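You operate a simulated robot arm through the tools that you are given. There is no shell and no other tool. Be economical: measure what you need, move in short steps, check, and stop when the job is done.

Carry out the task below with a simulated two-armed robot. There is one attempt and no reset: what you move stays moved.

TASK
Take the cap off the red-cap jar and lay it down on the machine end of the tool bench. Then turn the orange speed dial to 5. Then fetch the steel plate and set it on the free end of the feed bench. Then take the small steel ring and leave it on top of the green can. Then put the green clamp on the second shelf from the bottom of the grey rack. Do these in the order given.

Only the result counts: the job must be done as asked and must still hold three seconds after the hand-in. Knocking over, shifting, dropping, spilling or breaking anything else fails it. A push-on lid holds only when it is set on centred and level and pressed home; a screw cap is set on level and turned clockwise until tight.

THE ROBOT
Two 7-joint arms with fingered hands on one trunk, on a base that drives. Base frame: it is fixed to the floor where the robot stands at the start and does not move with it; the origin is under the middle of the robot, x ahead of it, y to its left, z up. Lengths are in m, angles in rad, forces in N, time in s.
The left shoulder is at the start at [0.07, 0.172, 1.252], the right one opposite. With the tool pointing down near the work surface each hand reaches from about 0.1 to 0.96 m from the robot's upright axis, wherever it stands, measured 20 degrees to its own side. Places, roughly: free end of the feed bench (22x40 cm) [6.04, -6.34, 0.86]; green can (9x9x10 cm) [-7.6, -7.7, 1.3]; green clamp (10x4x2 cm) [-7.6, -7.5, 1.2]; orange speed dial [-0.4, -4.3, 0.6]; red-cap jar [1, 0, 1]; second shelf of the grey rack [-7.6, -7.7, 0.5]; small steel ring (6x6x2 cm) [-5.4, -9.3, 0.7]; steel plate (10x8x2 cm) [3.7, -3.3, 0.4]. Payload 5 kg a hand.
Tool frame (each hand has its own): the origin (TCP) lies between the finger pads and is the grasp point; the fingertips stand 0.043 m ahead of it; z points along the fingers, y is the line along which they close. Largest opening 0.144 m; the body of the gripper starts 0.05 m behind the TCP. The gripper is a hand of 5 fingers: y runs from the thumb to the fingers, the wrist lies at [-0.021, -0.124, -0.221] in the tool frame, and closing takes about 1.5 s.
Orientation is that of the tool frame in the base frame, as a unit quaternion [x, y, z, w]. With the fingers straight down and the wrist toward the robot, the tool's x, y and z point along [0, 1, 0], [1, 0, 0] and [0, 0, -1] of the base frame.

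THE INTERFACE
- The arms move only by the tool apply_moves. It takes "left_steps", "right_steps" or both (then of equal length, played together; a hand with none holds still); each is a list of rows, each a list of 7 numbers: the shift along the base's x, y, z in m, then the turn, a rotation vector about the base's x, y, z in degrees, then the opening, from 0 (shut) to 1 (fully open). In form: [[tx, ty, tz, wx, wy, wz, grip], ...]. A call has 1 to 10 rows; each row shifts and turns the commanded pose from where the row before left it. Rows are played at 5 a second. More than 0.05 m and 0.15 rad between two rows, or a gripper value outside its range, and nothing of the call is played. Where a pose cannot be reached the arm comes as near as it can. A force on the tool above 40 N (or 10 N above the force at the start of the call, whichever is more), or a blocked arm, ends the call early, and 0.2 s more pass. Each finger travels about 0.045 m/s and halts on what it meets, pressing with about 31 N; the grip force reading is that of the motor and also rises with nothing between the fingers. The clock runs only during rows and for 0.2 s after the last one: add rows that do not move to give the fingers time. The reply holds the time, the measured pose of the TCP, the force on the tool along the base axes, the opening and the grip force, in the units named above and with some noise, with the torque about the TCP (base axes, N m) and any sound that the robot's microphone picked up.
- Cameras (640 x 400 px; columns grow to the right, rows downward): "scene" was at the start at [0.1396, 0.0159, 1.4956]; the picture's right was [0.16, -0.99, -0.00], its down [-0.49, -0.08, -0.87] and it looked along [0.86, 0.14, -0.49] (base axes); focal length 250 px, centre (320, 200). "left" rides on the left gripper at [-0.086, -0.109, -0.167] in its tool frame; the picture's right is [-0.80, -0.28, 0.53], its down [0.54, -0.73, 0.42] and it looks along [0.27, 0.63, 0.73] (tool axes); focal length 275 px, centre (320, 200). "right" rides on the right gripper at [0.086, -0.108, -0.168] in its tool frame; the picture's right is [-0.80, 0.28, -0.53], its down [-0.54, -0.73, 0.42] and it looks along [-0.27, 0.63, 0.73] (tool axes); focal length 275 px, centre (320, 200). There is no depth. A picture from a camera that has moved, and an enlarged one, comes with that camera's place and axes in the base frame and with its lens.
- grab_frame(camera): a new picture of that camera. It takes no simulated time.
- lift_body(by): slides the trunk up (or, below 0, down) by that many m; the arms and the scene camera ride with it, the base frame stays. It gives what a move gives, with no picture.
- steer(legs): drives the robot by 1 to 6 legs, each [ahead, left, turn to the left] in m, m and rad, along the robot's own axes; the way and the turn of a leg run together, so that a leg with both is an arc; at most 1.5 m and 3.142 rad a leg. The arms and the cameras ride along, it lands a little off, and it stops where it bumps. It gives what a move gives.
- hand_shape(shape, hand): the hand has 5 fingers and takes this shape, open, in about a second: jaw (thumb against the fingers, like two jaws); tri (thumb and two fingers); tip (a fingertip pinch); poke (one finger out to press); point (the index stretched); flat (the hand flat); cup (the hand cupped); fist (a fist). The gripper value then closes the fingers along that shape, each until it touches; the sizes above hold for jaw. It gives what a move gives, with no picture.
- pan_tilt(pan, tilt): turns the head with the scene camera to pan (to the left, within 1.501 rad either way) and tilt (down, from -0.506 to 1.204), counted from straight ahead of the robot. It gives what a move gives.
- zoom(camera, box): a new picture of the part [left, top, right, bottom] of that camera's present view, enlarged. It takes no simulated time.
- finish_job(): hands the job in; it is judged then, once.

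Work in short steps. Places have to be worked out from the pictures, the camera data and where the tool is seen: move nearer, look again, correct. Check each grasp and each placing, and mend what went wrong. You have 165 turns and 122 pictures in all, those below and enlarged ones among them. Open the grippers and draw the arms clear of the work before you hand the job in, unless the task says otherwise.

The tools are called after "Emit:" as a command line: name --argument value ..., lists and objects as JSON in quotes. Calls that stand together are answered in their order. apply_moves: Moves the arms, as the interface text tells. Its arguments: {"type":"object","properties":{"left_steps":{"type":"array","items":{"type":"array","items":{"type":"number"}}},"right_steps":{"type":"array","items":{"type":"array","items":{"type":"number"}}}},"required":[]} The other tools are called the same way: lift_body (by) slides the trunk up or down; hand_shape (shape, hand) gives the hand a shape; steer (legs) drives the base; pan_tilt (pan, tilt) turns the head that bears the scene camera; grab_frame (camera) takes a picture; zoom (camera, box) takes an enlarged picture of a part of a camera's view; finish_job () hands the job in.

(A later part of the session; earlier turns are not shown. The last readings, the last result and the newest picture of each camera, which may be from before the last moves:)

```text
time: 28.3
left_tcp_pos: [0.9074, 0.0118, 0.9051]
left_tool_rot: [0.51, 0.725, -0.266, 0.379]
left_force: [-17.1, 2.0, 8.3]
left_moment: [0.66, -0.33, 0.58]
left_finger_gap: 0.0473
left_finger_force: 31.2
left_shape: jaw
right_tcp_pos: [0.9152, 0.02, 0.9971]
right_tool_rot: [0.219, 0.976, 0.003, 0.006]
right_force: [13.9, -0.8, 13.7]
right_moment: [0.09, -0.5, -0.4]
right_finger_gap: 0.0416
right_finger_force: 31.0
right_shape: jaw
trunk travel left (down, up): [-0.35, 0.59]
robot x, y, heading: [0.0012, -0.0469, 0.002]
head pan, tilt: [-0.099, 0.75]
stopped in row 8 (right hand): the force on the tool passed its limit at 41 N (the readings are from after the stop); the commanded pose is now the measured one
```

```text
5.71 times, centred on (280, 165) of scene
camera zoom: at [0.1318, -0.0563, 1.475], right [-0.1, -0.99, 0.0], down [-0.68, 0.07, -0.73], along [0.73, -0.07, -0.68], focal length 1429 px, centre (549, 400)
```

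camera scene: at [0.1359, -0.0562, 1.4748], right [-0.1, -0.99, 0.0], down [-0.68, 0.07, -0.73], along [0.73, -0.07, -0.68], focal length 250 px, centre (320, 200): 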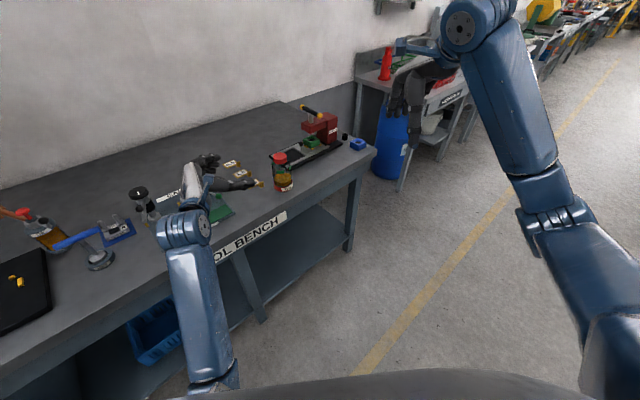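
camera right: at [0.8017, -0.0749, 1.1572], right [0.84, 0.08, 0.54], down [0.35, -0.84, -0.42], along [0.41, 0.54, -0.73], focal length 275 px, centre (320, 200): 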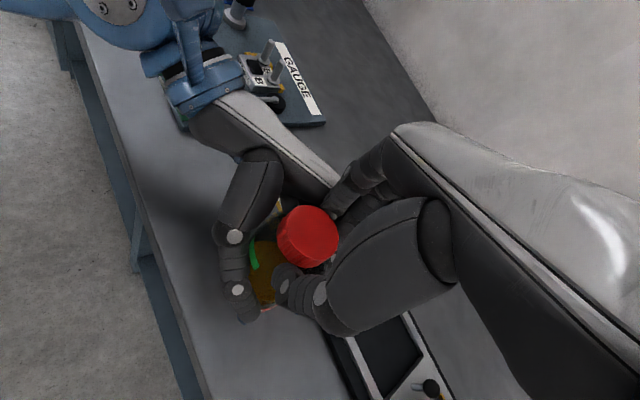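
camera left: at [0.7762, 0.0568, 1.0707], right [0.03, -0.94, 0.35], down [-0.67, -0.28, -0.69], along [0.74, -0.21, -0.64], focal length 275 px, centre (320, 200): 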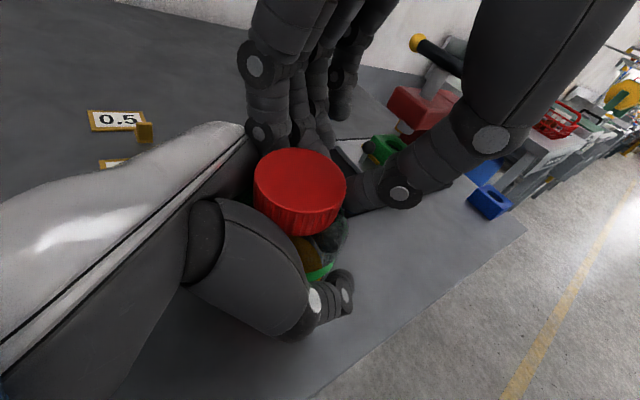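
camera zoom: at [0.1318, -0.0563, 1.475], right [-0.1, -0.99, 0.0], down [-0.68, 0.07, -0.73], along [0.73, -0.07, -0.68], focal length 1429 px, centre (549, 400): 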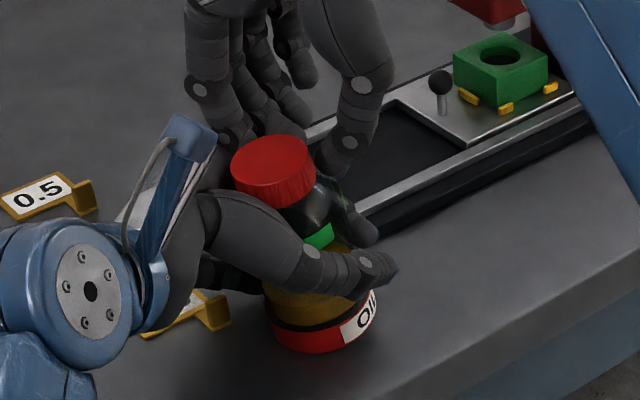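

The jar leans left with the cap still on it. I release the right hand, raise it clear, and see how the jar stands.

Emit:
apply_moves --right_steps '[[0, 0, 0, 0, 0, 0, 0.45], [0, 0, 0, 0, 0, 0, 0.75], [0, 0, 0, 0, 0, 0, 0.8], [0, 0, 0.03, 0, 0, 0, 0.8], [0, 0, 0.03, 0, 0, -8.5, 0.8], [0, 0, 0.03, 0, 0, -8.5, 0.8], [0, 0, 0, 0, 0, -8.5, 0.8], [0, 0, 0, 0, 0, -8.5, 0.8], [0, 0, 0, 0, 0, -8.5, 0.8], [0, 0, 0, 0, 0, -8.5, 0.8]]'

Emit:
zoom --camera "left" --box '[220, 120, 400, 300]'

Emit:
zoom --camera "scene" --box '[230, 130, 330, 200]'

```text
time: 30.5
left_tcp_pos: [0.9086, 0.0108, 0.9038]
left_tool_rot: [0.509, 0.725, -0.266, 0.379]
left_force: [-0.6, 0.1, 14.9]
left_moment: [0.64, 0.08, 0.09]
left_finger_gap: 0.0468
left_finger_force: 31.1
left_shape: jaw
right_tcp_pos: [0.9131, 0.0207, 1.0847]
right_tool_rot: [0.618, 0.786, 0.002, 0.003]
right_force: [1.1, -0.1, -0.5]
right_moment: [-0.04, 0.0, 0.0]
right_finger_gap: 0.1148
right_finger_force: 0.1
right_shape: jaw
trunk travel left (down, up): [-0.35, 0.59]
robot x, y, heading: [0.0015, -0.0504, -0.003]
head pan, tilt: [-0.099, 0.75]
```

```text
2.22 times, centred on (310, 210) of left
camera zoom: at [0.7769, 0.057, 1.0701], right [0.03, -0.94, 0.35], down [-0.67, -0.28, -0.69], along [0.74, -0.21, -0.64], focal length 612 px, centre (342, 178)
```

zoom: 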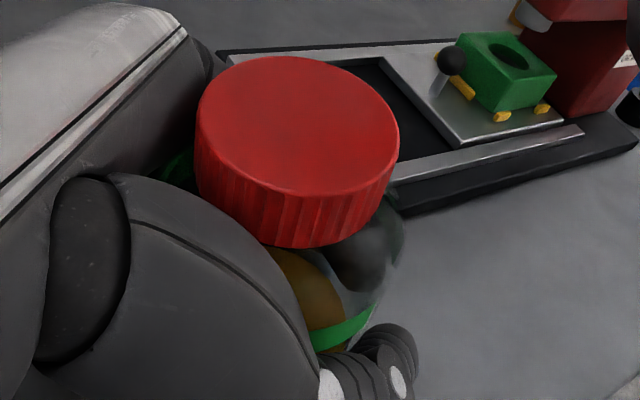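

```text
5.71 times, centred on (280, 165) of scene
camera zoom: at [0.1323, -0.0558, 1.4752], right [-0.1, -0.99, 0.0], down [-0.68, 0.07, -0.73], along [0.73, -0.07, -0.68], focal length 1429 px, centre (549, 400)
```

zoom: 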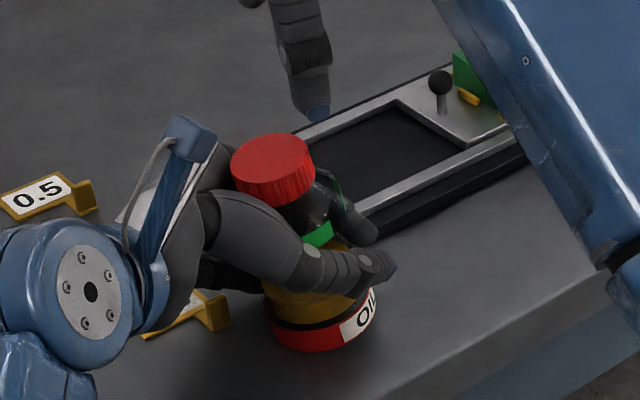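

The jar leans about 8° because the pitched left hand squeezes it toward the palm. I open the left hand slowly so the jar settles upright, then regrasp at a shallower pitch.

Emit:
apply_moves --left_steps '[[0, 0, 0, 0, 0, 0, 0.38], [0, 0, 0, 0, 0, 0, 0.42], [0, 0, 0, 0, 0, 0, 0.46], [0, 0, 0, 0, 0, 0, 0.5], [0, 0, 0, 0, 0, 0, 0.55], [0, 0, 0, 0, 0, 0, 0.6], [0, 0, 0, 0, 0, 0, 0.7], [0, 0, 0, 0, 0, 0, 0.85], [0, 0, 0, 0, 0, 0, 1], [0, 0, 0, 0, 0, 0, 1]]'

Emit:
zoom --camera "scene" --box '[230, 130, 330, 200]'

```text
time: 32.7
left_tcp_pos: [0.9103, 0.0115, 0.9025]
left_tool_rot: [0.509, 0.726, -0.267, 0.378]
left_force: [-0.1, -0.3, 0.7]
left_moment: [-0.03, -0.04, -0.01]
left_finger_gap: 0.1438
left_finger_force: 0.1
left_shape: jaw
right_tcp_pos: [0.9148, 0.0202, 1.0835]
right_tool_rot: [0.617, 0.787, 0.001, 0.001]
right_force: [-0.2, -0.9, 0.9]
right_moment: [0.03, -0.02, -0.02]
right_finger_gap: 0.115
right_finger_force: 0.1
right_shape: jaw
trunk travel left (down, up): [-0.35, 0.59]
robot x, y, heading: [0.001, -0.0508, 0.0]
head pan, tilt: [-0.099, 0.75]
```

```text
5.71 times, centred on (280, 165) of scene
camera zoom: at [0.1343, -0.0561, 1.475], right [-0.1, -0.99, 0.0], down [-0.68, 0.07, -0.73], along [0.73, -0.07, -0.68], focal length 1429 px, centre (549, 400)
```

zoom: 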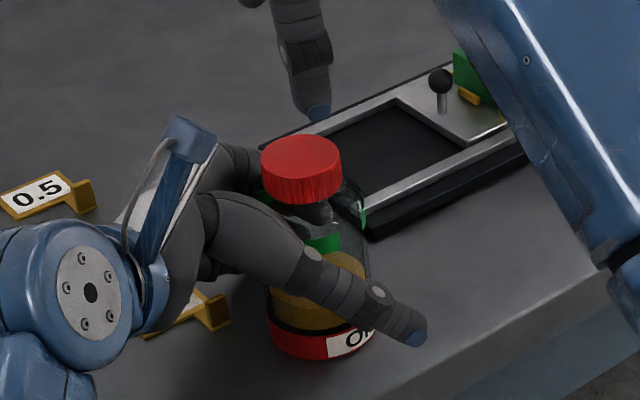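

The jar is upright again. I look from the hand cameras for its new place and the cap's state.

Emit:
zoom --camera "left" --box '[220, 120, 400, 300]'

Emit:
grab_frame --camera "right"

```text
2.22 times, centred on (310, 210) of left
camera zoom: at [0.7783, 0.0571, 1.0683], right [0.04, -0.94, 0.35], down [-0.67, -0.28, -0.69], along [0.74, -0.21, -0.64], focal length 612 px, centre (342, 178)
```

zoom: 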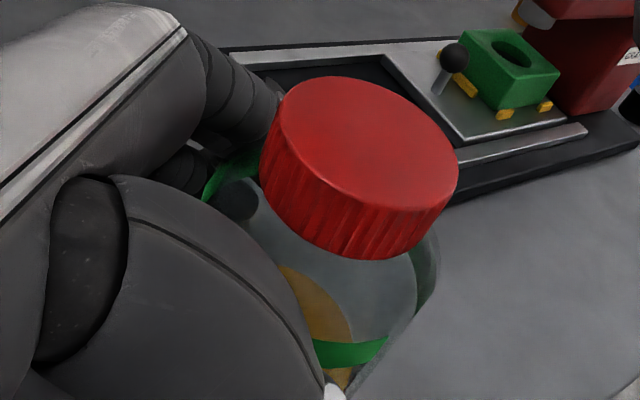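

```text
83 pictures are left
camera right: at [0.7894, 0.078, 1.2501], right [0.46, -0.7, 0.54], down [-0.57, -0.7, -0.42], along [0.68, -0.11, -0.73], focal length 275 px, centre (320, 200)
```

right: 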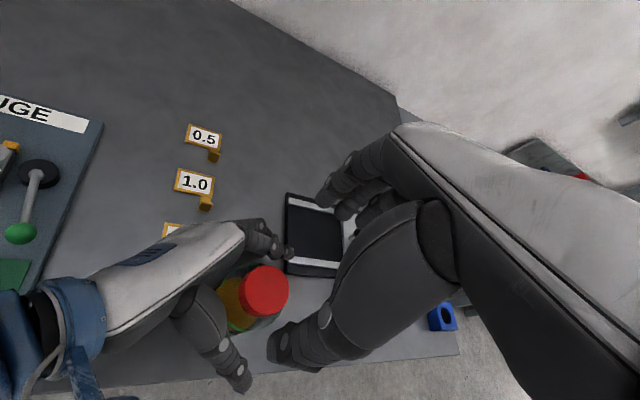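

The cap is now at about (0.905, 0.0215, 0.972). I retreat the left hand, flatten its pitch to about 17°, and re-approach.

Emit:
apply_moves --left_steps '[[-0.009, 0.025, 0.019, 0, 0, 0, 1], [-0.009, 0.025, 0.019, 0, 0, 0, 1], [-0.009, 0.025, 0.019, 0, 0, 0, 1], [-0.009, 0.025, 0.019, 0, 0, 0, 1], [-0.005, 0.012, 0, -5.6, -2.0, 0, 1], [-0.005, 0.012, 0, -5.6, -2.0, 0, 1], [-0.005, 0.012, 0, -5.6, -2.0, 0, 1], [0, 0, -0.02, 0, 0, 0, 1], [0, 0, -0.02, 0, 0, 0, 1]]'

Emit:
zoom --camera "scene" --box '[160, 110, 360, 235]'

Emit:
grab_frame --camera "right"

```text
time: 34.7
left_tcp_pos: [0.8588, 0.1494, 0.9391]
left_tool_rot: [0.462, 0.658, -0.343, 0.486]
left_force: [-0.1, -0.1, 0.1]
left_moment: [0.01, 0.03, -0.02]
left_finger_gap: 0.1437
left_finger_force: 0.1
left_shape: jaw
right_tcp_pos: [0.9142, 0.0207, 1.083]
right_tool_rot: [0.617, 0.787, 0.0, 0.002]
right_force: [0.4, -0.6, -0.2]
right_moment: [-0.01, -0.01, -0.06]
right_finger_gap: 0.1153
right_finger_force: 0.1
right_shape: jaw
trunk travel left (down, up): [-0.35, 0.59]
robot x, y, heading: [0.0038, -0.0498, -0.003]
head pan, tilt: [-0.099, 0.75]
```

```text
3.20 times, centred on (260, 172) of scene
camera zoom: at [0.1343, -0.0555, 1.475], right [-0.1, -0.99, 0.0], down [-0.68, 0.07, -0.73], along [0.73, -0.07, -0.68], focal length 800 px, centre (512, 288)
```

zoom: 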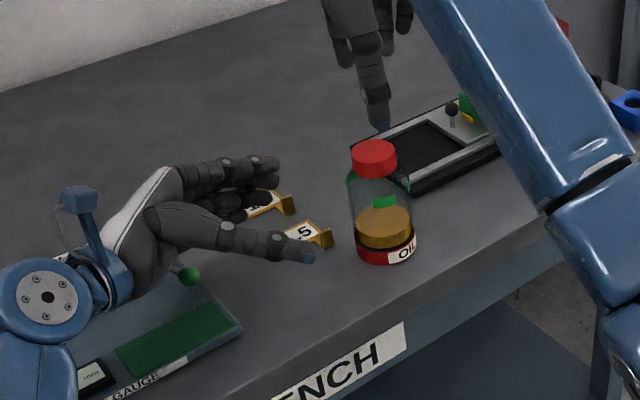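

```text
81 pictures are left
camera right: at [0.7894, 0.0786, 1.25], right [0.46, -0.7, 0.54], down [-0.57, -0.7, -0.42], along [0.68, -0.11, -0.73], focal length 275 px, centre (320, 200)
```

right: 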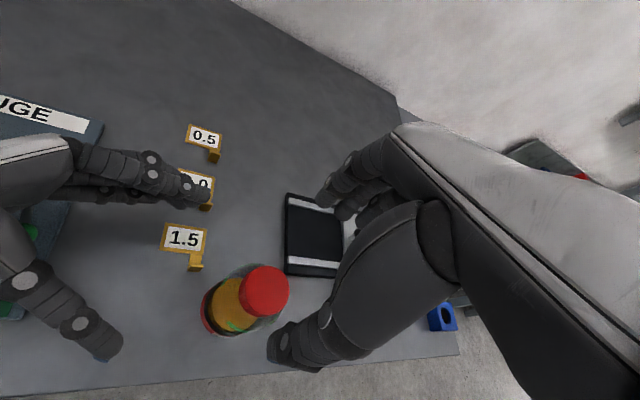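

The jar stands clear and upright. I bring the left hand in over the 1.5 sign and around the jar.

Emit:
apply_moves --left_steps '[[0.012, -0.033, -0.0085, 0, 0, 0, 1], [0.012, -0.033, -0.0085, 0, 0, 0, 1], [0.012, -0.033, -0.0085, 0, 0, 0, 1], [0.011, -0.031, -0.0085, 0, 0, 0, 1]]'

Emit:
grab_frame --camera "right"

Emit:
grab_frame --camera "left"

```text
time: 35.2
left_tcp_pos: [0.877, 0.1222, 0.9345]
left_tool_rot: [0.461, 0.66, -0.333, 0.491]
left_force: [2.7, 5.1, 6.3]
left_moment: [0.76, 0.07, -0.6]
left_finger_gap: 0.1439
left_finger_force: 0.0
left_shape: jaw
right_tcp_pos: [0.9145, 0.0225, 1.0824]
right_tool_rot: [0.616, 0.787, -0.001, 0.001]
right_force: [-0.3, -0.4, 0.2]
right_moment: [0.03, 0.0, 0.01]
right_finger_gap: 0.115
right_finger_force: 0.0
right_shape: jaw
trunk travel left (down, up): [-0.35, 0.59]
robot x, y, heading: [0.003, -0.048, 0.001]
head pan, tilt: [-0.099, 0.75]
stopped in row 2 (left hand): the force on the tool passed its limit at 53 N (the readings are from after the stop); the commanded pose is now the measured one
```

```text
80 pictures are left
camera right: at [0.7898, 0.0801, 1.2498], right [0.47, -0.7, 0.54], down [-0.57, -0.7, -0.42], along [0.67, -0.11, -0.73], focal length 275 px, centre (320, 200)
```

right: 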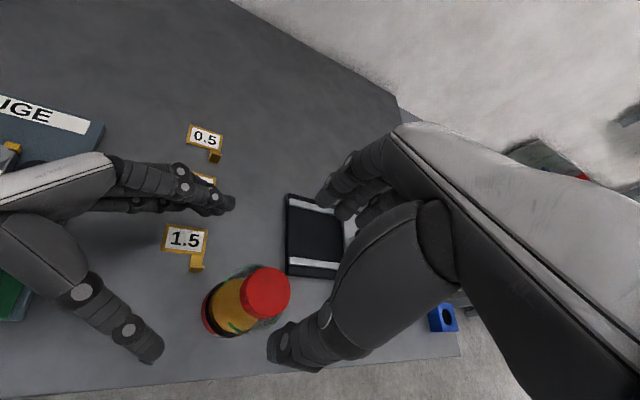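

```text
79 pictures are left
camera left: at [0.7248, 0.2087, 1.0651], right [-0.01, -0.8, 0.6], down [-0.58, -0.48, -0.65], along [0.81, -0.36, -0.46], focal length 275 px, centre (320, 200)
```

left: 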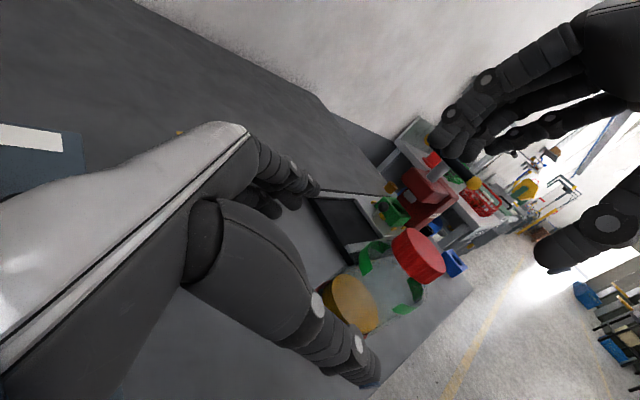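

Something was touched at 53 N, perhaps the gauge lever or the 1.0 sign. I look before moving.

Emit:
zoom --camera "scene" --box '[160, 110, 360, 235]'

```text
3.20 times, centred on (260, 172) of scene
camera zoom: at [0.1348, -0.0549, 1.475], right [-0.1, -1.0, 0.0], down [-0.68, 0.07, -0.73], along [0.73, -0.07, -0.68], focal length 800 px, centre (512, 288)
```

zoom: 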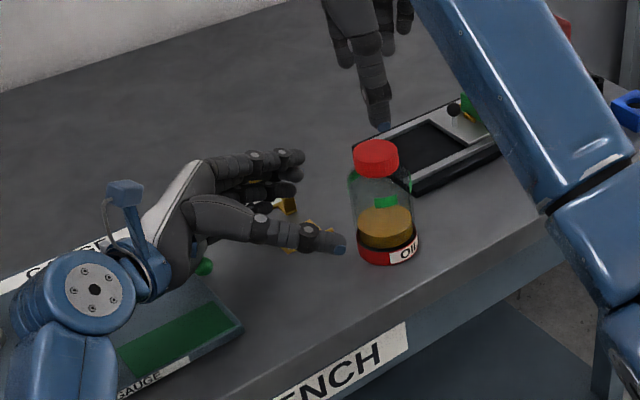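

The gauge lever's green knob was pushed by the wrist, by about 2 cm. I lift the hand off right away and see whether the lever returns.

Emit:
apply_moves --left_steps '[[-0.006, 0.012, 0.02, 0, 0, 0, 1], [0, 0, 0.03, 0, 0, 0, 1], [0, 0, 0.03, 0, 0, 0, 1], [0, 0, 0.03, 0, 0, 0, 1]]'

Emit:
zoom --camera "scene" --box '[120, 110, 360, 260]'

Emit:
grab_frame --camera "right"

```text
time: 36.2
left_tcp_pos: [0.8667, 0.1335, 1.0463]
left_tool_rot: [0.461, 0.659, -0.335, 0.491]
left_force: [-0.5, 0.1, 0.4]
left_moment: [-0.03, -0.02, 0.02]
left_finger_gap: 0.1439
left_finger_force: 0.0
left_shape: jaw
right_tcp_pos: [0.9149, 0.0215, 1.0823]
right_tool_rot: [0.616, 0.788, 0.0, 0.003]
right_force: [-0.4, 0.4, 0.1]
right_moment: [0.0, 0.0, 0.0]
right_finger_gap: 0.1151
right_finger_force: 0.1
right_shape: jaw
trunk travel left (down, up): [-0.35, 0.59]
robot x, y, heading: [0.0048, -0.0461, 0.0]
head pan, tilt: [-0.099, 0.75]
```

```text
2.67 times, centred on (240, 185) of scene
camera zoom: at [0.1339, -0.0558, 1.475], right [-0.1, -1.0, 0.0], down [-0.68, 0.07, -0.73], along [0.73, -0.07, -0.68], focal length 667 px, centre (533, 240)
```

zoom: 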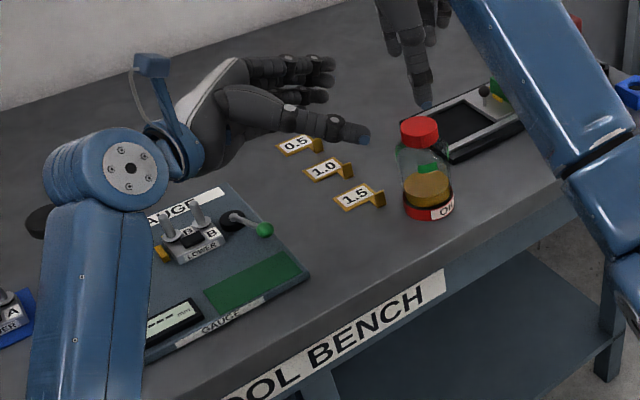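

```text
76 pictures are left
camera right: at [0.7891, 0.0791, 1.2503], right [0.46, -0.7, 0.54], down [-0.57, -0.7, -0.42], along [0.68, -0.11, -0.73], focal length 275 px, centre (320, 200)
```

right: 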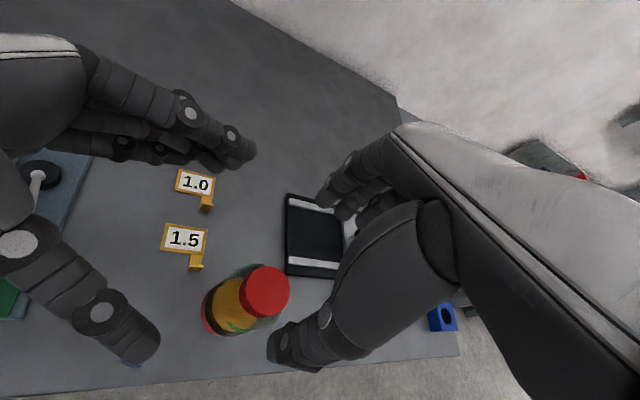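

The lever sprang back to its place and nothing else moved. Better plan: the right hand will hold the jar from the right front, where the air past the bench edge is free, and the left will twist from above. I reorient both hands, moving them well away first.

Emit:
apply_moves --left_steps '[[-0.016, 0.021, 0.015, 6.86, 2.48, 0, 1], [-0.016, 0.021, 0.015, 6.86, 2.48, 0, 1], [-0.016, 0.021, 0.015, 6.86, 2.48, 0, 1], [-0.016, 0.021, 0.015, 6.86, 2.48, 0, 1], [-0.016, 0.021, 0.015, 6.86, 2.48, 0, 1], [-0.016, 0.021, 0.015, 6.86, 2.48, 0, 1], [-0.016, 0.021, 0.015, 6.86, 2.48, 0, 1], [-0.016, 0.021, 0.015, 6.86, 2.48, 0, 1], [-0.016, 0.021, 0.015, 6.86, 2.48, 0, 1], [-0.016, 0.021, 0.015, 6.86, 2.48, 0, 1]]' --right_steps '[[-0.012, -0.02, 0.015, 0, 0, -7, 1], [-0.012, -0.026, 0.015, 0, 0, -6.9, 1], [-0.012, -0.026, 0, 8, 0, 0, 1], [-0.012, -0.026, 0, 8, 0, 0, 1], [-0.012, -0.026, 0, 8, 0, 0, 1], [-0.012, -0.026, 0, 8, 0, 0, 1], [-0.012, -0.026, 0, 8, 0, 0, 1], [-0.012, -0.026, 0, 8, 0, 0, 1], [-0.012, -0.026, 0, 8, 0, 0, 1], [-0.012, -0.026, 0, 8, 0, 0, 1]]'

Emit:
apply_moves --right_steps '[[0, 0, -0.01, 8, 0, 0, 1], [0, 0, -0.02, 8, 0, 0, 1], [0, 0, -0.03, 0, 0, -6.7, 1], [0, 0, -0.03, 0, 0, -6.7, 1], [0, 0, -0.03, 0, 0, -6.6, 1]]'

Emit:
grab_frame --camera "right"

Emit:
grab_frame --camera "scene"

```text
time: 38.4
left_tcp_pos: [0.7064, 0.3409, 1.1941]
left_tool_rot: [0.578, 0.816, 0.007, 0.003]
left_force: [-0.2, -0.5, -0.2]
left_moment: [0.04, -0.04, 0.01]
left_finger_gap: 0.1437
left_finger_force: 0.0
left_shape: jaw
right_tcp_pos: [0.7936, -0.2348, 1.1165]
right_tool_rot: [0.601, 0.599, 0.376, -0.373]
right_force: [-0.3, 0.3, 0.2]
right_moment: [-0.01, -0.01, -0.03]
right_finger_gap: 0.1439
right_finger_force: 0.0
right_shape: jaw
trunk travel left (down, up): [-0.35, 0.59]
robot x, y, heading: [-0.0005, -0.0532, -0.008]
head pan, tilt: [-0.099, 0.75]
```

```text
time: 39.6
left_tcp_pos: [0.7088, 0.3423, 1.1927]
left_tool_rot: [0.579, 0.816, 0.006, 0.004]
left_force: [-0.7, 0.4, 0.0]
left_moment: [-0.04, 0.01, -0.03]
left_finger_gap: 0.1439
left_finger_force: 0.1
left_shape: jaw
right_tcp_pos: [0.7951, -0.2333, 0.9945]
right_tool_rot: [0.629, 0.439, 0.527, -0.366]
right_force: [0.1, 0.1, 0.3]
right_moment: [-0.04, 0.01, 0.01]
right_finger_gap: 0.1436
right_finger_force: 0.0
right_shape: jaw
trunk travel left (down, up): [-0.35, 0.59]
robot x, y, heading: [-0.0021, -0.0482, 0.001]
head pan, tilt: [-0.099, 0.75]
```

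```text
75 pictures are left
camera right: at [0.6431, -0.3366, 1.1093], right [0.04, -0.72, -0.69], down [-0.57, 0.55, -0.61], along [0.82, 0.41, -0.39], focal length 275 px, centre (320, 200)
```

right: 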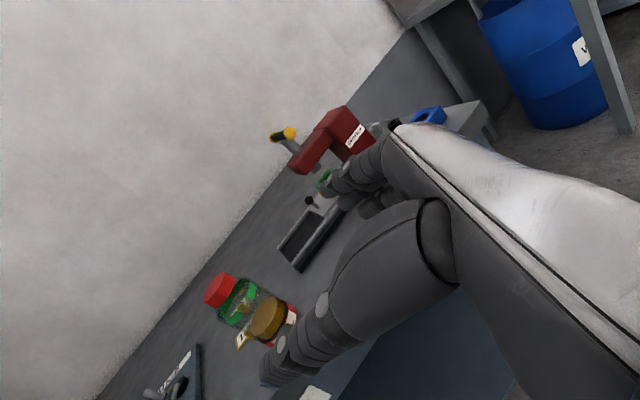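

```text
74 pictures are left
camera scene: at [0.1341, -0.0553, 1.4751], right [-0.1, -1.0, 0.0], down [-0.68, 0.07, -0.73], along [0.73, -0.07, -0.68], focal length 250 px, centre (320, 200)
```

scene: 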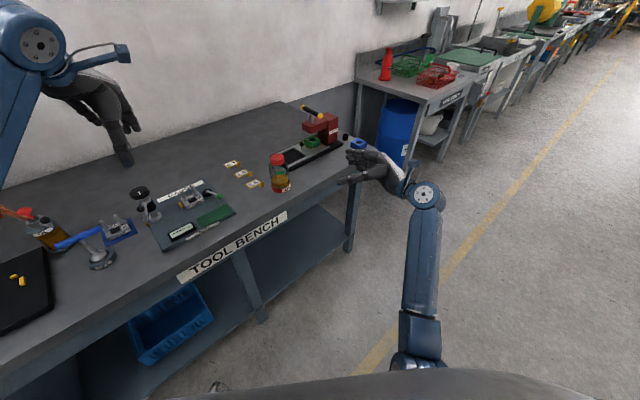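

The right hand is posed with room in front of the bench. I approach the jar from the right front.

Emit:
apply_moves --right_steps '[[0.0148, 0.029, -0.0184, 0, 0, 0, 0.85], [0.0148, 0.029, -0.0184, 0, 0, 0, 0.85], [0.0148, 0.029, -0.0184, 0, 0, 0, 0.85], [0.0148, 0.029, -0.0184, 0, 0, 0, 0.85], [0.0128, 0.0346, -0.0065, 0, 0, 0, 0.85], [0.0128, 0.0346, -0.0065, 0, 0, 0, 0.85]]'

Emit:
zoom --camera "scene" --box '[220, 110, 460, 260]'

Emit:
grab_frame --camera "right"

```text
time: 41.0
left_tcp_pos: [0.7083, 0.3431, 1.1932]
left_tool_rot: [0.578, 0.816, 0.005, 0.004]
left_force: [-0.1, 0.0, 0.1]
left_moment: [-0.01, 0.03, -0.02]
left_finger_gap: 0.1437
left_finger_force: 0.1
left_shape: jaw
right_tcp_pos: [0.8783, -0.0485, 0.9107]
right_tool_rot: [0.63, 0.439, 0.526, -0.366]
right_force: [-1.0, -0.3, -1.0]
right_moment: [0.02, -0.05, 0.0]
right_finger_gap: 0.1227
right_finger_force: 0.0
right_shape: jaw
trunk travel left (down, up): [-0.35, 0.59]
robot x, y, heading: [0.0036, -0.0502, 0.005]
head pan, tilt: [-0.099, 0.75]
```

```text
2.67 times, centred on (340, 185) of scene
camera zoom: at [0.1351, -0.0544, 1.4749], right [-0.1, -1.0, 0.0], down [-0.68, 0.07, -0.73], along [0.73, -0.07, -0.68], focal length 667 px, centre (267, 240)
```

zoom: 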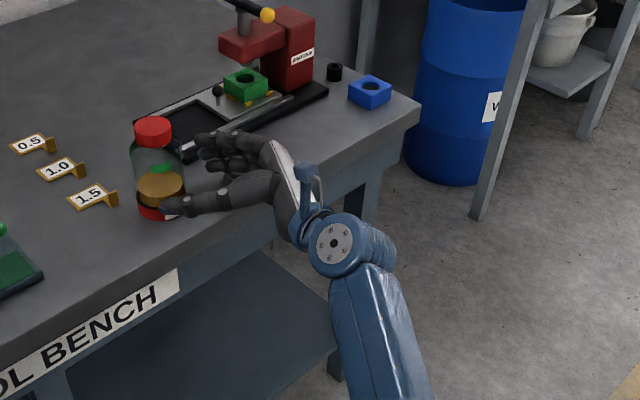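

```text
72 pictures are left
camera right: at [0.7267, -0.1515, 1.0245], right [0.04, -0.72, -0.69], down [-0.57, 0.55, -0.61], along [0.82, 0.41, -0.39], focal length 275 px, centre (320, 200)
```

right: 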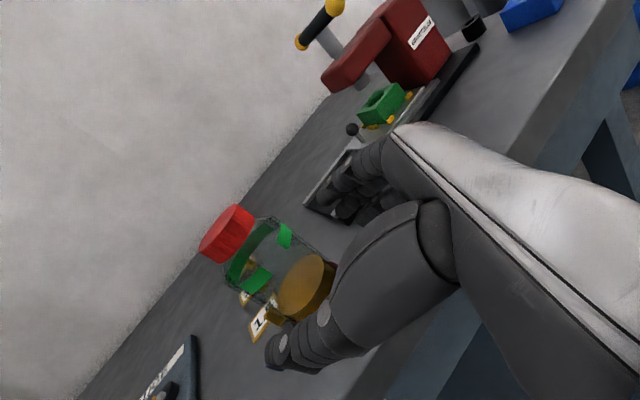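

Aligned. I go the last 7 cm and close on the jar body.

Emit:
apply_moves --right_steps '[[0.0135, 0.035, -0.008, 0, 0, 0, 0.85], [0.0135, 0.035, -0.006, 0, 0, 0, 0.85], [0, 0, 0, 0, 0, 0, 0.75], [0, 0, 0, 0, 0, 0, 0.65], [0, 0, 0, 0, 0, 0, 0.55], [0, 0, 0, 0, 0, 0, 0.48], [0, 0, 0, 0, 0, 0, 0.42], [0, 0, 0, 0, 0, 0, 0.36], [0, 0, 0, 0, 0, 0, 0.36]]'

Emit:
zoom --camera "scene" --box '[230, 130, 390, 230]'

Emit:
grab_frame --camera "right"

```text
time: 43.0
left_tcp_pos: [0.7055, 0.3416, 1.1947]
left_tool_rot: [0.577, 0.816, 0.007, 0.006]
left_force: [0.2, -0.4, -0.2]
left_moment: [0.01, -0.03, 0.0]
left_finger_gap: 0.1441
left_finger_force: 0.0
left_shape: jaw
right_tcp_pos: [0.9071, 0.0196, 0.9031]
right_tool_rot: [0.627, 0.44, 0.528, -0.366]
right_force: [13.6, -6.0, 32.1]
right_moment: [-2.43, -1.53, 0.61]
right_finger_gap: 0.0525
right_finger_force: 0.1
right_shape: jaw
trunk travel left (down, up): [-0.35, 0.59]
robot x, y, heading: [0.0018, -0.0504, -0.003]
head pan, tilt: [-0.099, 0.75]
```

```text
4.00 times, centred on (310, 180) of scene
camera zoom: at [0.1316, -0.0562, 1.4754], right [-0.1, -1.0, 0.0], down [-0.68, 0.07, -0.73], along [0.73, -0.07, -0.68], focal length 1000 px, centre (360, 280)
```

zoom: 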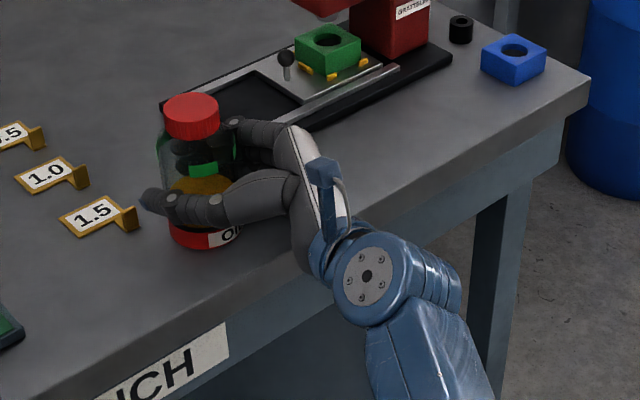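

```text
70 pictures are left
camera right: at [0.7531, -0.0844, 1.0154], right [0.04, -0.72, -0.69], down [-0.57, 0.55, -0.61], along [0.82, 0.41, -0.39], focal length 275 px, centre (320, 200)
```

right: 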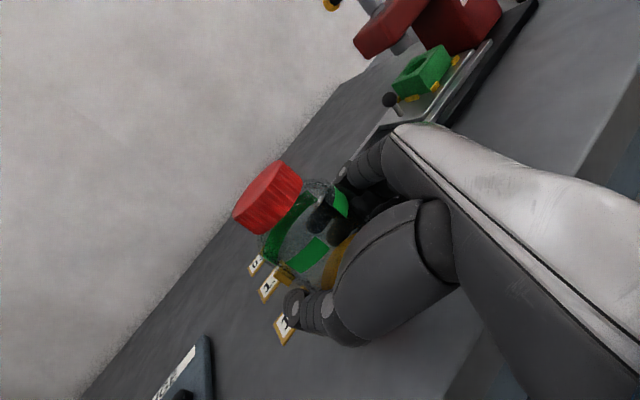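

The hand presses on the bench at 32 N upward, so I raise it 8 mm and then tighten the grip.

Emit:
apply_moves --right_steps '[[0, 0, 0.004, 0, 0, 0, 0.4], [0, 0, 0.005, 0, 0, 0, 0.4], [0, 0, 0, 0, 0, 0, 0.36], [0, 0, 0, 0, 0, 0, 0.3], [0, 0, 0, 0, 0, 0, 0.2], [0, 0, 0, 0, 0, 0, 0.1], [0, 0, 0, 0, 0, 0, 0.1]]'

Emit:
zoom --camera "scene" --box '[230, 130, 390, 230]'

```text
time: 44.6
left_tcp_pos: [0.7076, 0.3423, 1.1937]
left_tool_rot: [0.577, 0.817, 0.007, 0.004]
left_force: [0.3, 0.4, 0.0]
left_moment: [-0.04, 0.01, -0.02]
left_finger_gap: 0.1437
left_finger_force: 0.1
left_shape: jaw
right_tcp_pos: [0.9041, 0.0208, 0.9042]
right_tool_rot: [0.629, 0.439, 0.526, -0.367]
right_force: [1.5, -6.3, 10.2]
right_moment: [-0.99, -0.62, -0.13]
right_finger_gap: 0.0463
right_finger_force: 31.2
right_shape: jaw
trunk travel left (down, up): [-0.35, 0.59]
robot x, y, heading: [-0.0008, -0.0484, -0.004]
head pan, tilt: [-0.099, 0.75]
```

```text
4.00 times, centred on (310, 180) of scene
camera zoom: at [0.1332, -0.0563, 1.4751], right [-0.1, -1.0, 0.0], down [-0.68, 0.07, -0.73], along [0.73, -0.07, -0.68], focal length 1000 px, centre (360, 280)
```

zoom: 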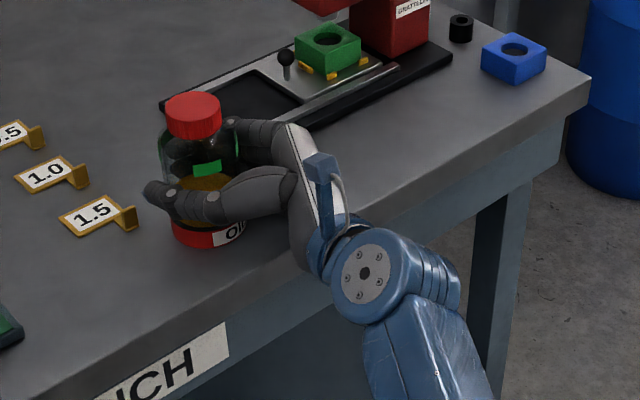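

The jar is held firmly and upright. I bring the left hand above the cap, yawing to about -60°.

Emit:
apply_moves --left_steps '[[0.0197, -0.0324, -0.005, 0, 0, -8, 0.9], [0.0197, -0.0324, -0.005, 0, 0, -8, 0.9], [0.0197, -0.0324, -0.005, 0, 0, -8, 0.9], [0.0197, -0.0324, -0.005, 0, 0, -8, 0.9], [0.0197, -0.0324, -0.005, 0, 0, -8, 0.9], [0.0197, -0.0324, -0.005, 0, 0, -8, 0.75], [0.0197, -0.0324, -0.005, 0, 0, -8, 0.75], [0.0197, -0.0324, -0.005, 0, 0, -8, 0.75], [0.0197, -0.0324, -0.02, 0, 0, -8, 0.75], [0.0197, -0.0324, -0.03, 0, 0, -8, 0.75]]'

Emit:
grab_frame --camera "left"

Emit:
grab_frame --camera "right"

```text
time: 46.8
left_tcp_pos: [0.9064, 0.0169, 1.1014]
left_tool_rot: [0.967, 0.254, 0.003, 0.007]
left_force: [-0.9, -1.0, 0.6]
left_moment: [0.02, 0.04, 0.01]
left_finger_gap: 0.1084
left_finger_force: 0.1
left_shape: jaw
right_tcp_pos: [0.9065, 0.0209, 0.9053]
right_tool_rot: [0.629, 0.439, 0.526, -0.368]
right_force: [-0.4, -3.5, 10.2]
right_moment: [-0.72, -0.37, -0.15]
right_finger_gap: 0.0465
right_finger_force: 30.9
right_shape: jaw
trunk travel left (down, up): [-0.35, 0.59]
robot x, y, heading: [0.0041, -0.047, 0.002]
head pan, tilt: [-0.099, 0.75]
```

```text
68 pictures are left
camera left: at [0.777, 0.0715, 1.2672], right [-0.83, -0.15, -0.54], down [0.12, 0.89, -0.43], along [0.55, -0.42, -0.72], focal length 275 px, centre (320, 200)
```

left: 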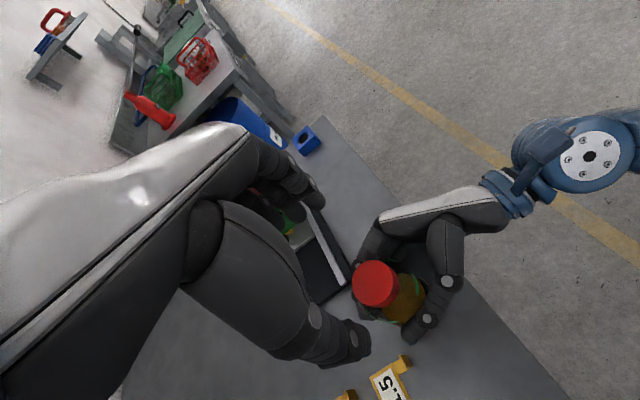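

```text
67 pictures are left
camera right: at [0.7541, -0.0835, 1.019], right [0.04, -0.72, -0.69], down [-0.57, 0.55, -0.61], along [0.82, 0.42, -0.39], focal length 275 px, centre (320, 200)
```

right: 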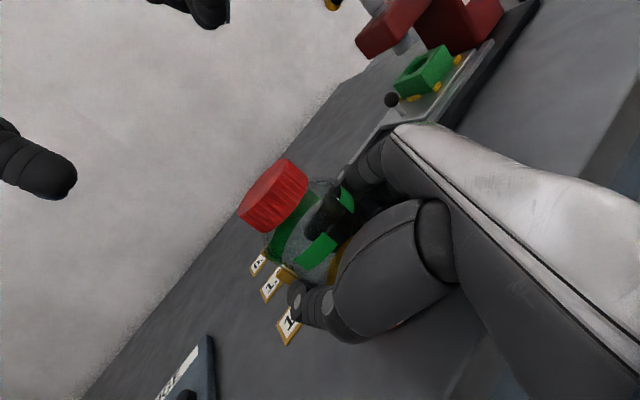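

Cap confirmed at (0.906, 0.016), directly below the hand. I descend and close.

Emit:
apply_moves --left_steps '[[0, -0.001, -0.035, 0, 0, 0, 0.75], [0, 0, -0.035, 0, 0, 0, 0.75], [0, 0, -0.03, 0, 0, 0, 0.75], [0, 0, -0.022, 0, 0, 0, 0.7], [0, 0, 0, 0, 0, 0, 0.6], [0, 0, 0, 0, 0, 0, 0.5], [0, 0, 0, 0, 0, 0, 0.4], [0, 0, 0, 0, 0, 0, 0.3], [0, 0, 0, 0, 0, 0, 0.2], [0, 0, 0, 0, 0, 0, 0.2]]'

Emit:
grab_frame --camera "right"

```text
time: 49.0
left_tcp_pos: [0.9041, 0.0191, 0.985]
left_tool_rot: [0.967, 0.254, 0.004, 0.009]
left_force: [-5.0, 4.9, 22.7]
left_moment: [0.17, 0.16, -0.05]
left_finger_gap: 0.0542
left_finger_force: 31.2
left_shape: jaw
right_tcp_pos: [0.9036, 0.0198, 0.9045]
right_tool_rot: [0.63, 0.439, 0.526, -0.366]
right_force: [9.2, -1.3, 0.4]
right_moment: [-0.59, -0.53, 0.25]
right_finger_gap: 0.0467
right_finger_force: 31.2
right_shape: jaw
trunk travel left (down, up): [-0.35, 0.59]
robot x, y, heading: [0.0029, -0.0494, 0.004]
head pan, tilt: [-0.099, 0.75]
```

```text
66 pictures are left
camera right: at [0.7528, -0.0824, 1.0192], right [0.04, -0.72, -0.69], down [-0.57, 0.55, -0.61], along [0.82, 0.41, -0.39], focal length 275 px, centre (320, 200)
```

right: 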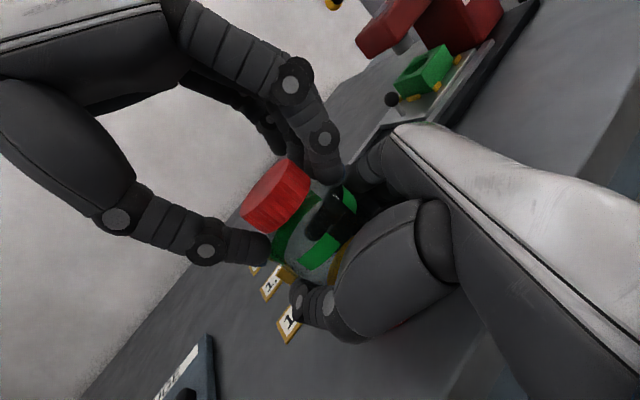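

The fingertips press on the jar shoulder, with 23 N upward. I open slightly, raise 8 mm, and regrip so the pads sit on the cap's skirt.

Emit:
apply_moves --left_steps '[[0, 0, 0, 0, 0, 0, 0.5], [0, 0, 0, 0, 0, 0, 0.6], [0.001, -0.002, 0.01, 0, 0, 0, 0.6], [0, 0, 0, 0, 0, 0, 0.5], [0, 0, 0, 0, 0, 0, 0.4], [0, 0, 0, 0, 0, 0, 0.3], [0, 0, 0, 0, 0, 0, 0.2], [0, 0, 0, 0, 0, 0, 0.2]]'

Emit:
zoom --camera "right" --box '[180, 100, 400, 300]'

```text
time: 50.8
left_tcp_pos: [0.9047, 0.0146, 0.9935]
left_tool_rot: [0.967, 0.253, 0.002, 0.008]
left_force: [-1.9, 2.4, 3.0]
left_moment: [0.12, -0.01, -0.03]
left_finger_gap: 0.0436
left_finger_force: 31.0
left_shape: jaw
right_tcp_pos: [0.9061, 0.0211, 0.9043]
right_tool_rot: [0.629, 0.439, 0.526, -0.367]
right_force: [3.4, -3.5, 8.4]
right_moment: [-0.52, -0.38, 0.08]
right_finger_gap: 0.0467
right_finger_force: 31.4
right_shape: jaw
trunk travel left (down, up): [-0.35, 0.59]
robot x, y, heading: [0.005, -0.0491, -0.004]
head pan, tilt: [-0.099, 0.75]
```

```text
2.00 times, centred on (290, 200) of right
camera zoom: at [0.7534, -0.0826, 1.0193], right [0.04, -0.72, -0.69], down [-0.57, 0.55, -0.61], along [0.82, 0.41, -0.39], focal length 551 px, centre (380, 200)
```

zoom: 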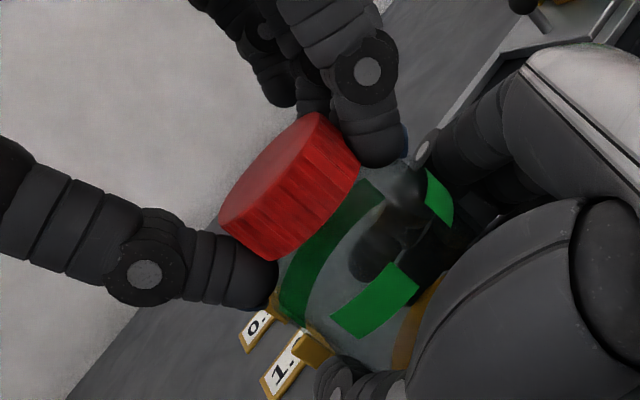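

The thumb and finger bear on the skirt from both sides. I twist counterclockwise by 56°.

Emit:
apply_moves --left_steps '[[0, 0, 0, 0, 0, 7, 0.1], [0, 0, 0, 0, 0, 7, 0.1], [0, 0, 0, 0, 0, 7, 0.1], [0, 0, 0, 0, 0, 7, 0.1], [0, 0, 0, 0, 0, 7, 0.1], [0, 0, 0, 0, 0, 7, 0.1], [0, 0, 0, 0, 0, 7, 0.1], [0, 0, 0, 0, 0, 7, 0.1]]'

Emit:
zoom --camera "right" --box '[180, 100, 400, 300]'

```text
time: 52.6
left_tcp_pos: [0.9055, 0.015, 0.9948]
left_tool_rot: [0.734, 0.679, 0.006, 0.005]
left_force: [-5.9, -8.4, 13.9]
left_moment: [-0.2, 0.14, -0.37]
left_finger_gap: 0.0428
left_finger_force: 30.9
left_shape: jaw
right_tcp_pos: [0.9051, 0.0227, 0.9052]
right_tool_rot: [0.628, 0.44, 0.526, -0.366]
right_force: [9.7, 8.5, 6.2]
right_moment: [-0.89, -0.41, 0.57]
right_finger_gap: 0.0456
right_finger_force: 30.9
right_shape: jaw
trunk travel left (down, up): [-0.35, 0.59]
robot x, y, heading: [0.0015, -0.0464, -0.0]
head pan, tilt: [-0.099, 0.75]
```

```text
2.00 times, centred on (290, 200) of right
camera zoom: at [0.7528, -0.0822, 1.0197], right [0.04, -0.72, -0.69], down [-0.57, 0.55, -0.61], along [0.82, 0.42, -0.39], focal length 551 px, centre (380, 200)
```

zoom: 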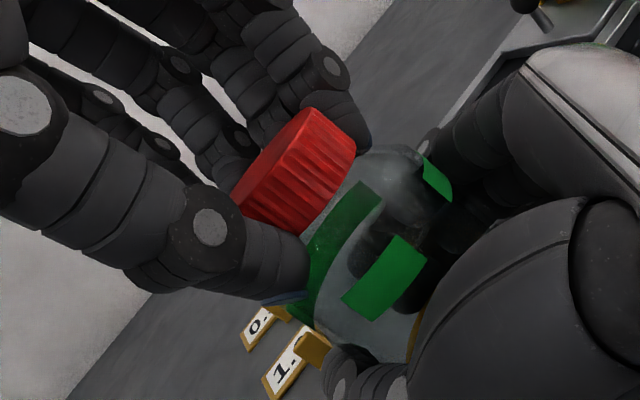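

The torque dropped to 0.4 N·m, the jar stayed put, and the cap is turning and has risen. I twist another 42°.

Emit:
apply_moves --left_steps '[[0, 0, 0.0005, 0, 0, 7, 0.1], [0, 0, 0.0005, 0, 0, 7, 0.1], [0, 0, 0.0005, 0, 0, 7, 0.1], [0, 0, 0.0005, 0, 0, 7, 0.1], [0, 0, 0.0005, 0, 0, 7, 0.1], [0, 0, 0.0005, 0, 0, 7, 0.1]]'

Emit:
zoom --camera "right" --box '[180, 100, 400, 300]'

```text
time: 54.0
left_tcp_pos: [0.9051, 0.0157, 0.9951]
left_tool_rot: [0.442, 0.897, 0.007, 0.004]
left_force: [-5.3, -14.0, 10.4]
left_moment: [-0.74, 0.8, -0.36]
left_finger_gap: 0.0418
left_finger_force: 30.6
left_shape: jaw
right_tcp_pos: [0.9049, 0.0219, 0.9047]
right_tool_rot: [0.628, 0.439, 0.527, -0.368]
right_force: [4.3, 14.2, 7.3]
right_moment: [-0.73, -0.7, 0.6]
right_finger_gap: 0.0452
right_finger_force: 30.6
right_shape: jaw
trunk travel left (down, up): [-0.35, 0.59]
robot x, y, heading: [0.0044, -0.0472, -0.003]
head pan, tilt: [-0.099, 0.75]
```

```text
2.00 times, centred on (290, 200) of right
camera zoom: at [0.7526, -0.0822, 1.02], right [0.04, -0.72, -0.69], down [-0.57, 0.55, -0.61], along [0.82, 0.42, -0.39], focal length 551 px, centre (380, 200)
```

zoom: 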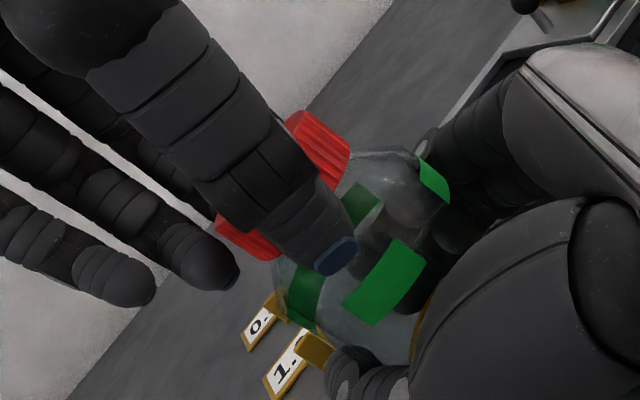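

Now I try lifting the cap gently.

Emit:
apply_moves --left_steps '[[0, 0, 0.005, 0, 0, 0, 0.1], [0, 0, 0.005, 0, 0, 0, 0.1], [0, 0, 0.005, 0, 0, 0, 0.1], [0, 0, 0.005, 0, 0, 0, 0.1]]'

Emit:
zoom --camera "right" --box '[180, 100, 400, 300]'

```text
time: 55.0
left_tcp_pos: [0.9058, 0.0152, 1.0134]
left_tool_rot: [0.443, 0.896, 0.007, 0.002]
left_force: [-2.7, -4.5, -23.4]
left_moment: [-0.42, 0.48, -0.06]
left_finger_gap: 0.0404
left_finger_force: 31.1
left_shape: jaw
right_tcp_pos: [0.9078, 0.021, 0.9075]
right_tool_rot: [0.628, 0.439, 0.528, -0.366]
right_force: [4.8, 3.2, 29.9]
right_moment: [-0.59, -0.62, 0.05]
right_finger_gap: 0.0432
right_finger_force: 30.9
right_shape: jaw
trunk travel left (down, up): [-0.35, 0.59]
robot x, y, heading: [-0.0002, -0.0516, -0.002]
head pan, tilt: [-0.099, 0.75]
```

```text
2.00 times, centred on (290, 200) of right
camera zoom: at [0.7542, -0.0832, 1.0207], right [0.04, -0.72, -0.69], down [-0.57, 0.55, -0.61], along [0.82, 0.41, -0.39], focal length 551 px, centre (380, 200)
```

zoom: 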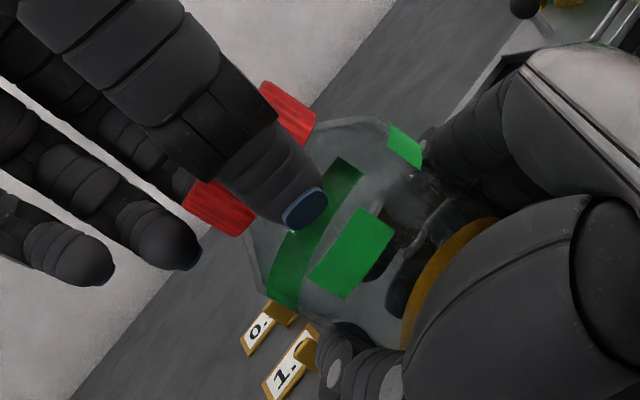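

The jar came up with the cap, so it is still threaded. I set the jar back down, release, ratchet the left hand back, and regrip.

Emit:
apply_moves --left_steps '[[0, 0, -0.006, 0, 0, 0, 0.1], [0, 0, -0.006, 0, 0, 0, 0.1], [0, 0, -0.006, 0, 0, 0, 0.1], [0, 0, -0.002, 0, 0, 0, 0.1], [0, 0, 0, 0, 0, 0, 0.4], [0, 0, 0, 0, 0, 0, 0.6], [0, 0, 0, 0, 0, 0, 0.75], [0, 0, 0.025, 0, 0, 0, 0.75], [0, 0, 0.025, 0, 0, -8.5, 0.75], [0, 0, 0, 0, 0, -8.5, 0.75]]'

Emit:
apply_moves --left_steps '[[0, 0, 0, 0, 0, -8.5, 0.75], [0, 0, 0, 0, 0, -8.5, 0.75], [0, 0, 0, 0, 0, -8.5, 0.75], [0, 0, 0, 0, 0, -8.5, 0.75], [0, 0, 0, 0, 0, -8.5, 0.75], [0, 0, 0, 0, 0, -8.5, 0.75], [0, 0, 0, 0, 0, -8.5, 0.75], [0, 0, 0, 0, 0, -8.5, 0.75], [0, 0, 0, 0, 0, -8.5, 0.75]]'

Emit:
zoom --camera "right" --box '[180, 100, 400, 300]'

Emit:
grab_frame --camera "left"

```text
time: 57.2
left_tcp_pos: [0.9047, 0.015, 1.0452]
left_tool_rot: [0.572, 0.82, 0.007, 0.004]
left_force: [-0.9, 0.2, 0.4]
left_moment: [0.0, 0.02, -0.02]
left_finger_gap: 0.1079
left_finger_force: 0.1
left_shape: jaw
right_tcp_pos: [0.9061, 0.0209, 0.9049]
right_tool_rot: [0.629, 0.44, 0.526, -0.367]
right_force: [-1.4, -0.3, 12.4]
right_moment: [-0.67, -0.38, -0.08]
right_finger_gap: 0.0429
right_finger_force: 31.1
right_shape: jaw
trunk travel left (down, up): [-0.35, 0.59]
robot x, y, heading: [0.0051, -0.0476, 0.001]
head pan, tilt: [-0.099, 0.75]
```

```text
time: 59.2
left_tcp_pos: [0.906, 0.0158, 1.0465]
left_tool_rot: [0.957, 0.291, 0.003, 0.007]
left_force: [0.3, 0.2, 0.4]
left_moment: [-0.02, 0.0, -0.02]
left_finger_gap: 0.1076
left_finger_force: 0.1
left_shape: jaw
right_tcp_pos: [0.9052, 0.0218, 0.9049]
right_tool_rot: [0.629, 0.44, 0.526, -0.366]
right_force: [-0.9, -1.5, 13.5]
right_moment: [-0.77, -0.43, -0.1]
right_finger_gap: 0.043
right_finger_force: 30.7
right_shape: jaw
trunk travel left (down, up): [-0.35, 0.59]
robot x, y, heading: [0.0022, -0.0457, -0.001]
head pan, tilt: [-0.099, 0.75]
```

```text
2.00 times, centred on (290, 200) of right
camera zoom: at [0.753, -0.0825, 1.0197], right [0.04, -0.72, -0.69], down [-0.57, 0.55, -0.61], along [0.82, 0.42, -0.39], focal length 551 px, centre (380, 200)
```

zoom: 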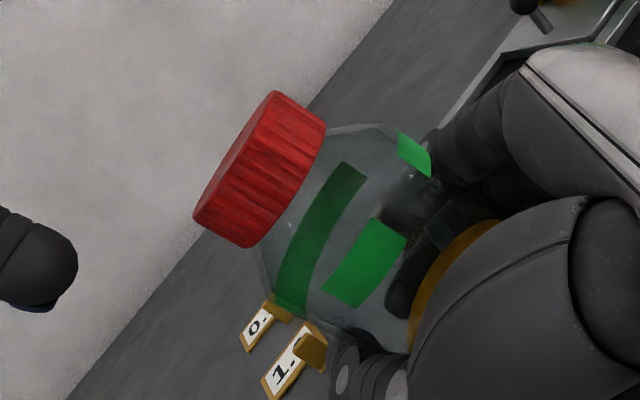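

```text
60 pictures are left
camera left: at [0.7717, 0.059, 1.2126], right [-0.81, -0.21, -0.54], down [0.05, 0.9, -0.43], along [0.58, -0.38, -0.72], focal length 275 px, centre (320, 200)
```

left: 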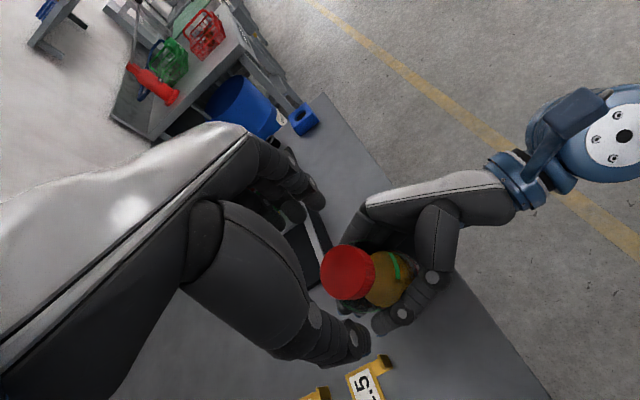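

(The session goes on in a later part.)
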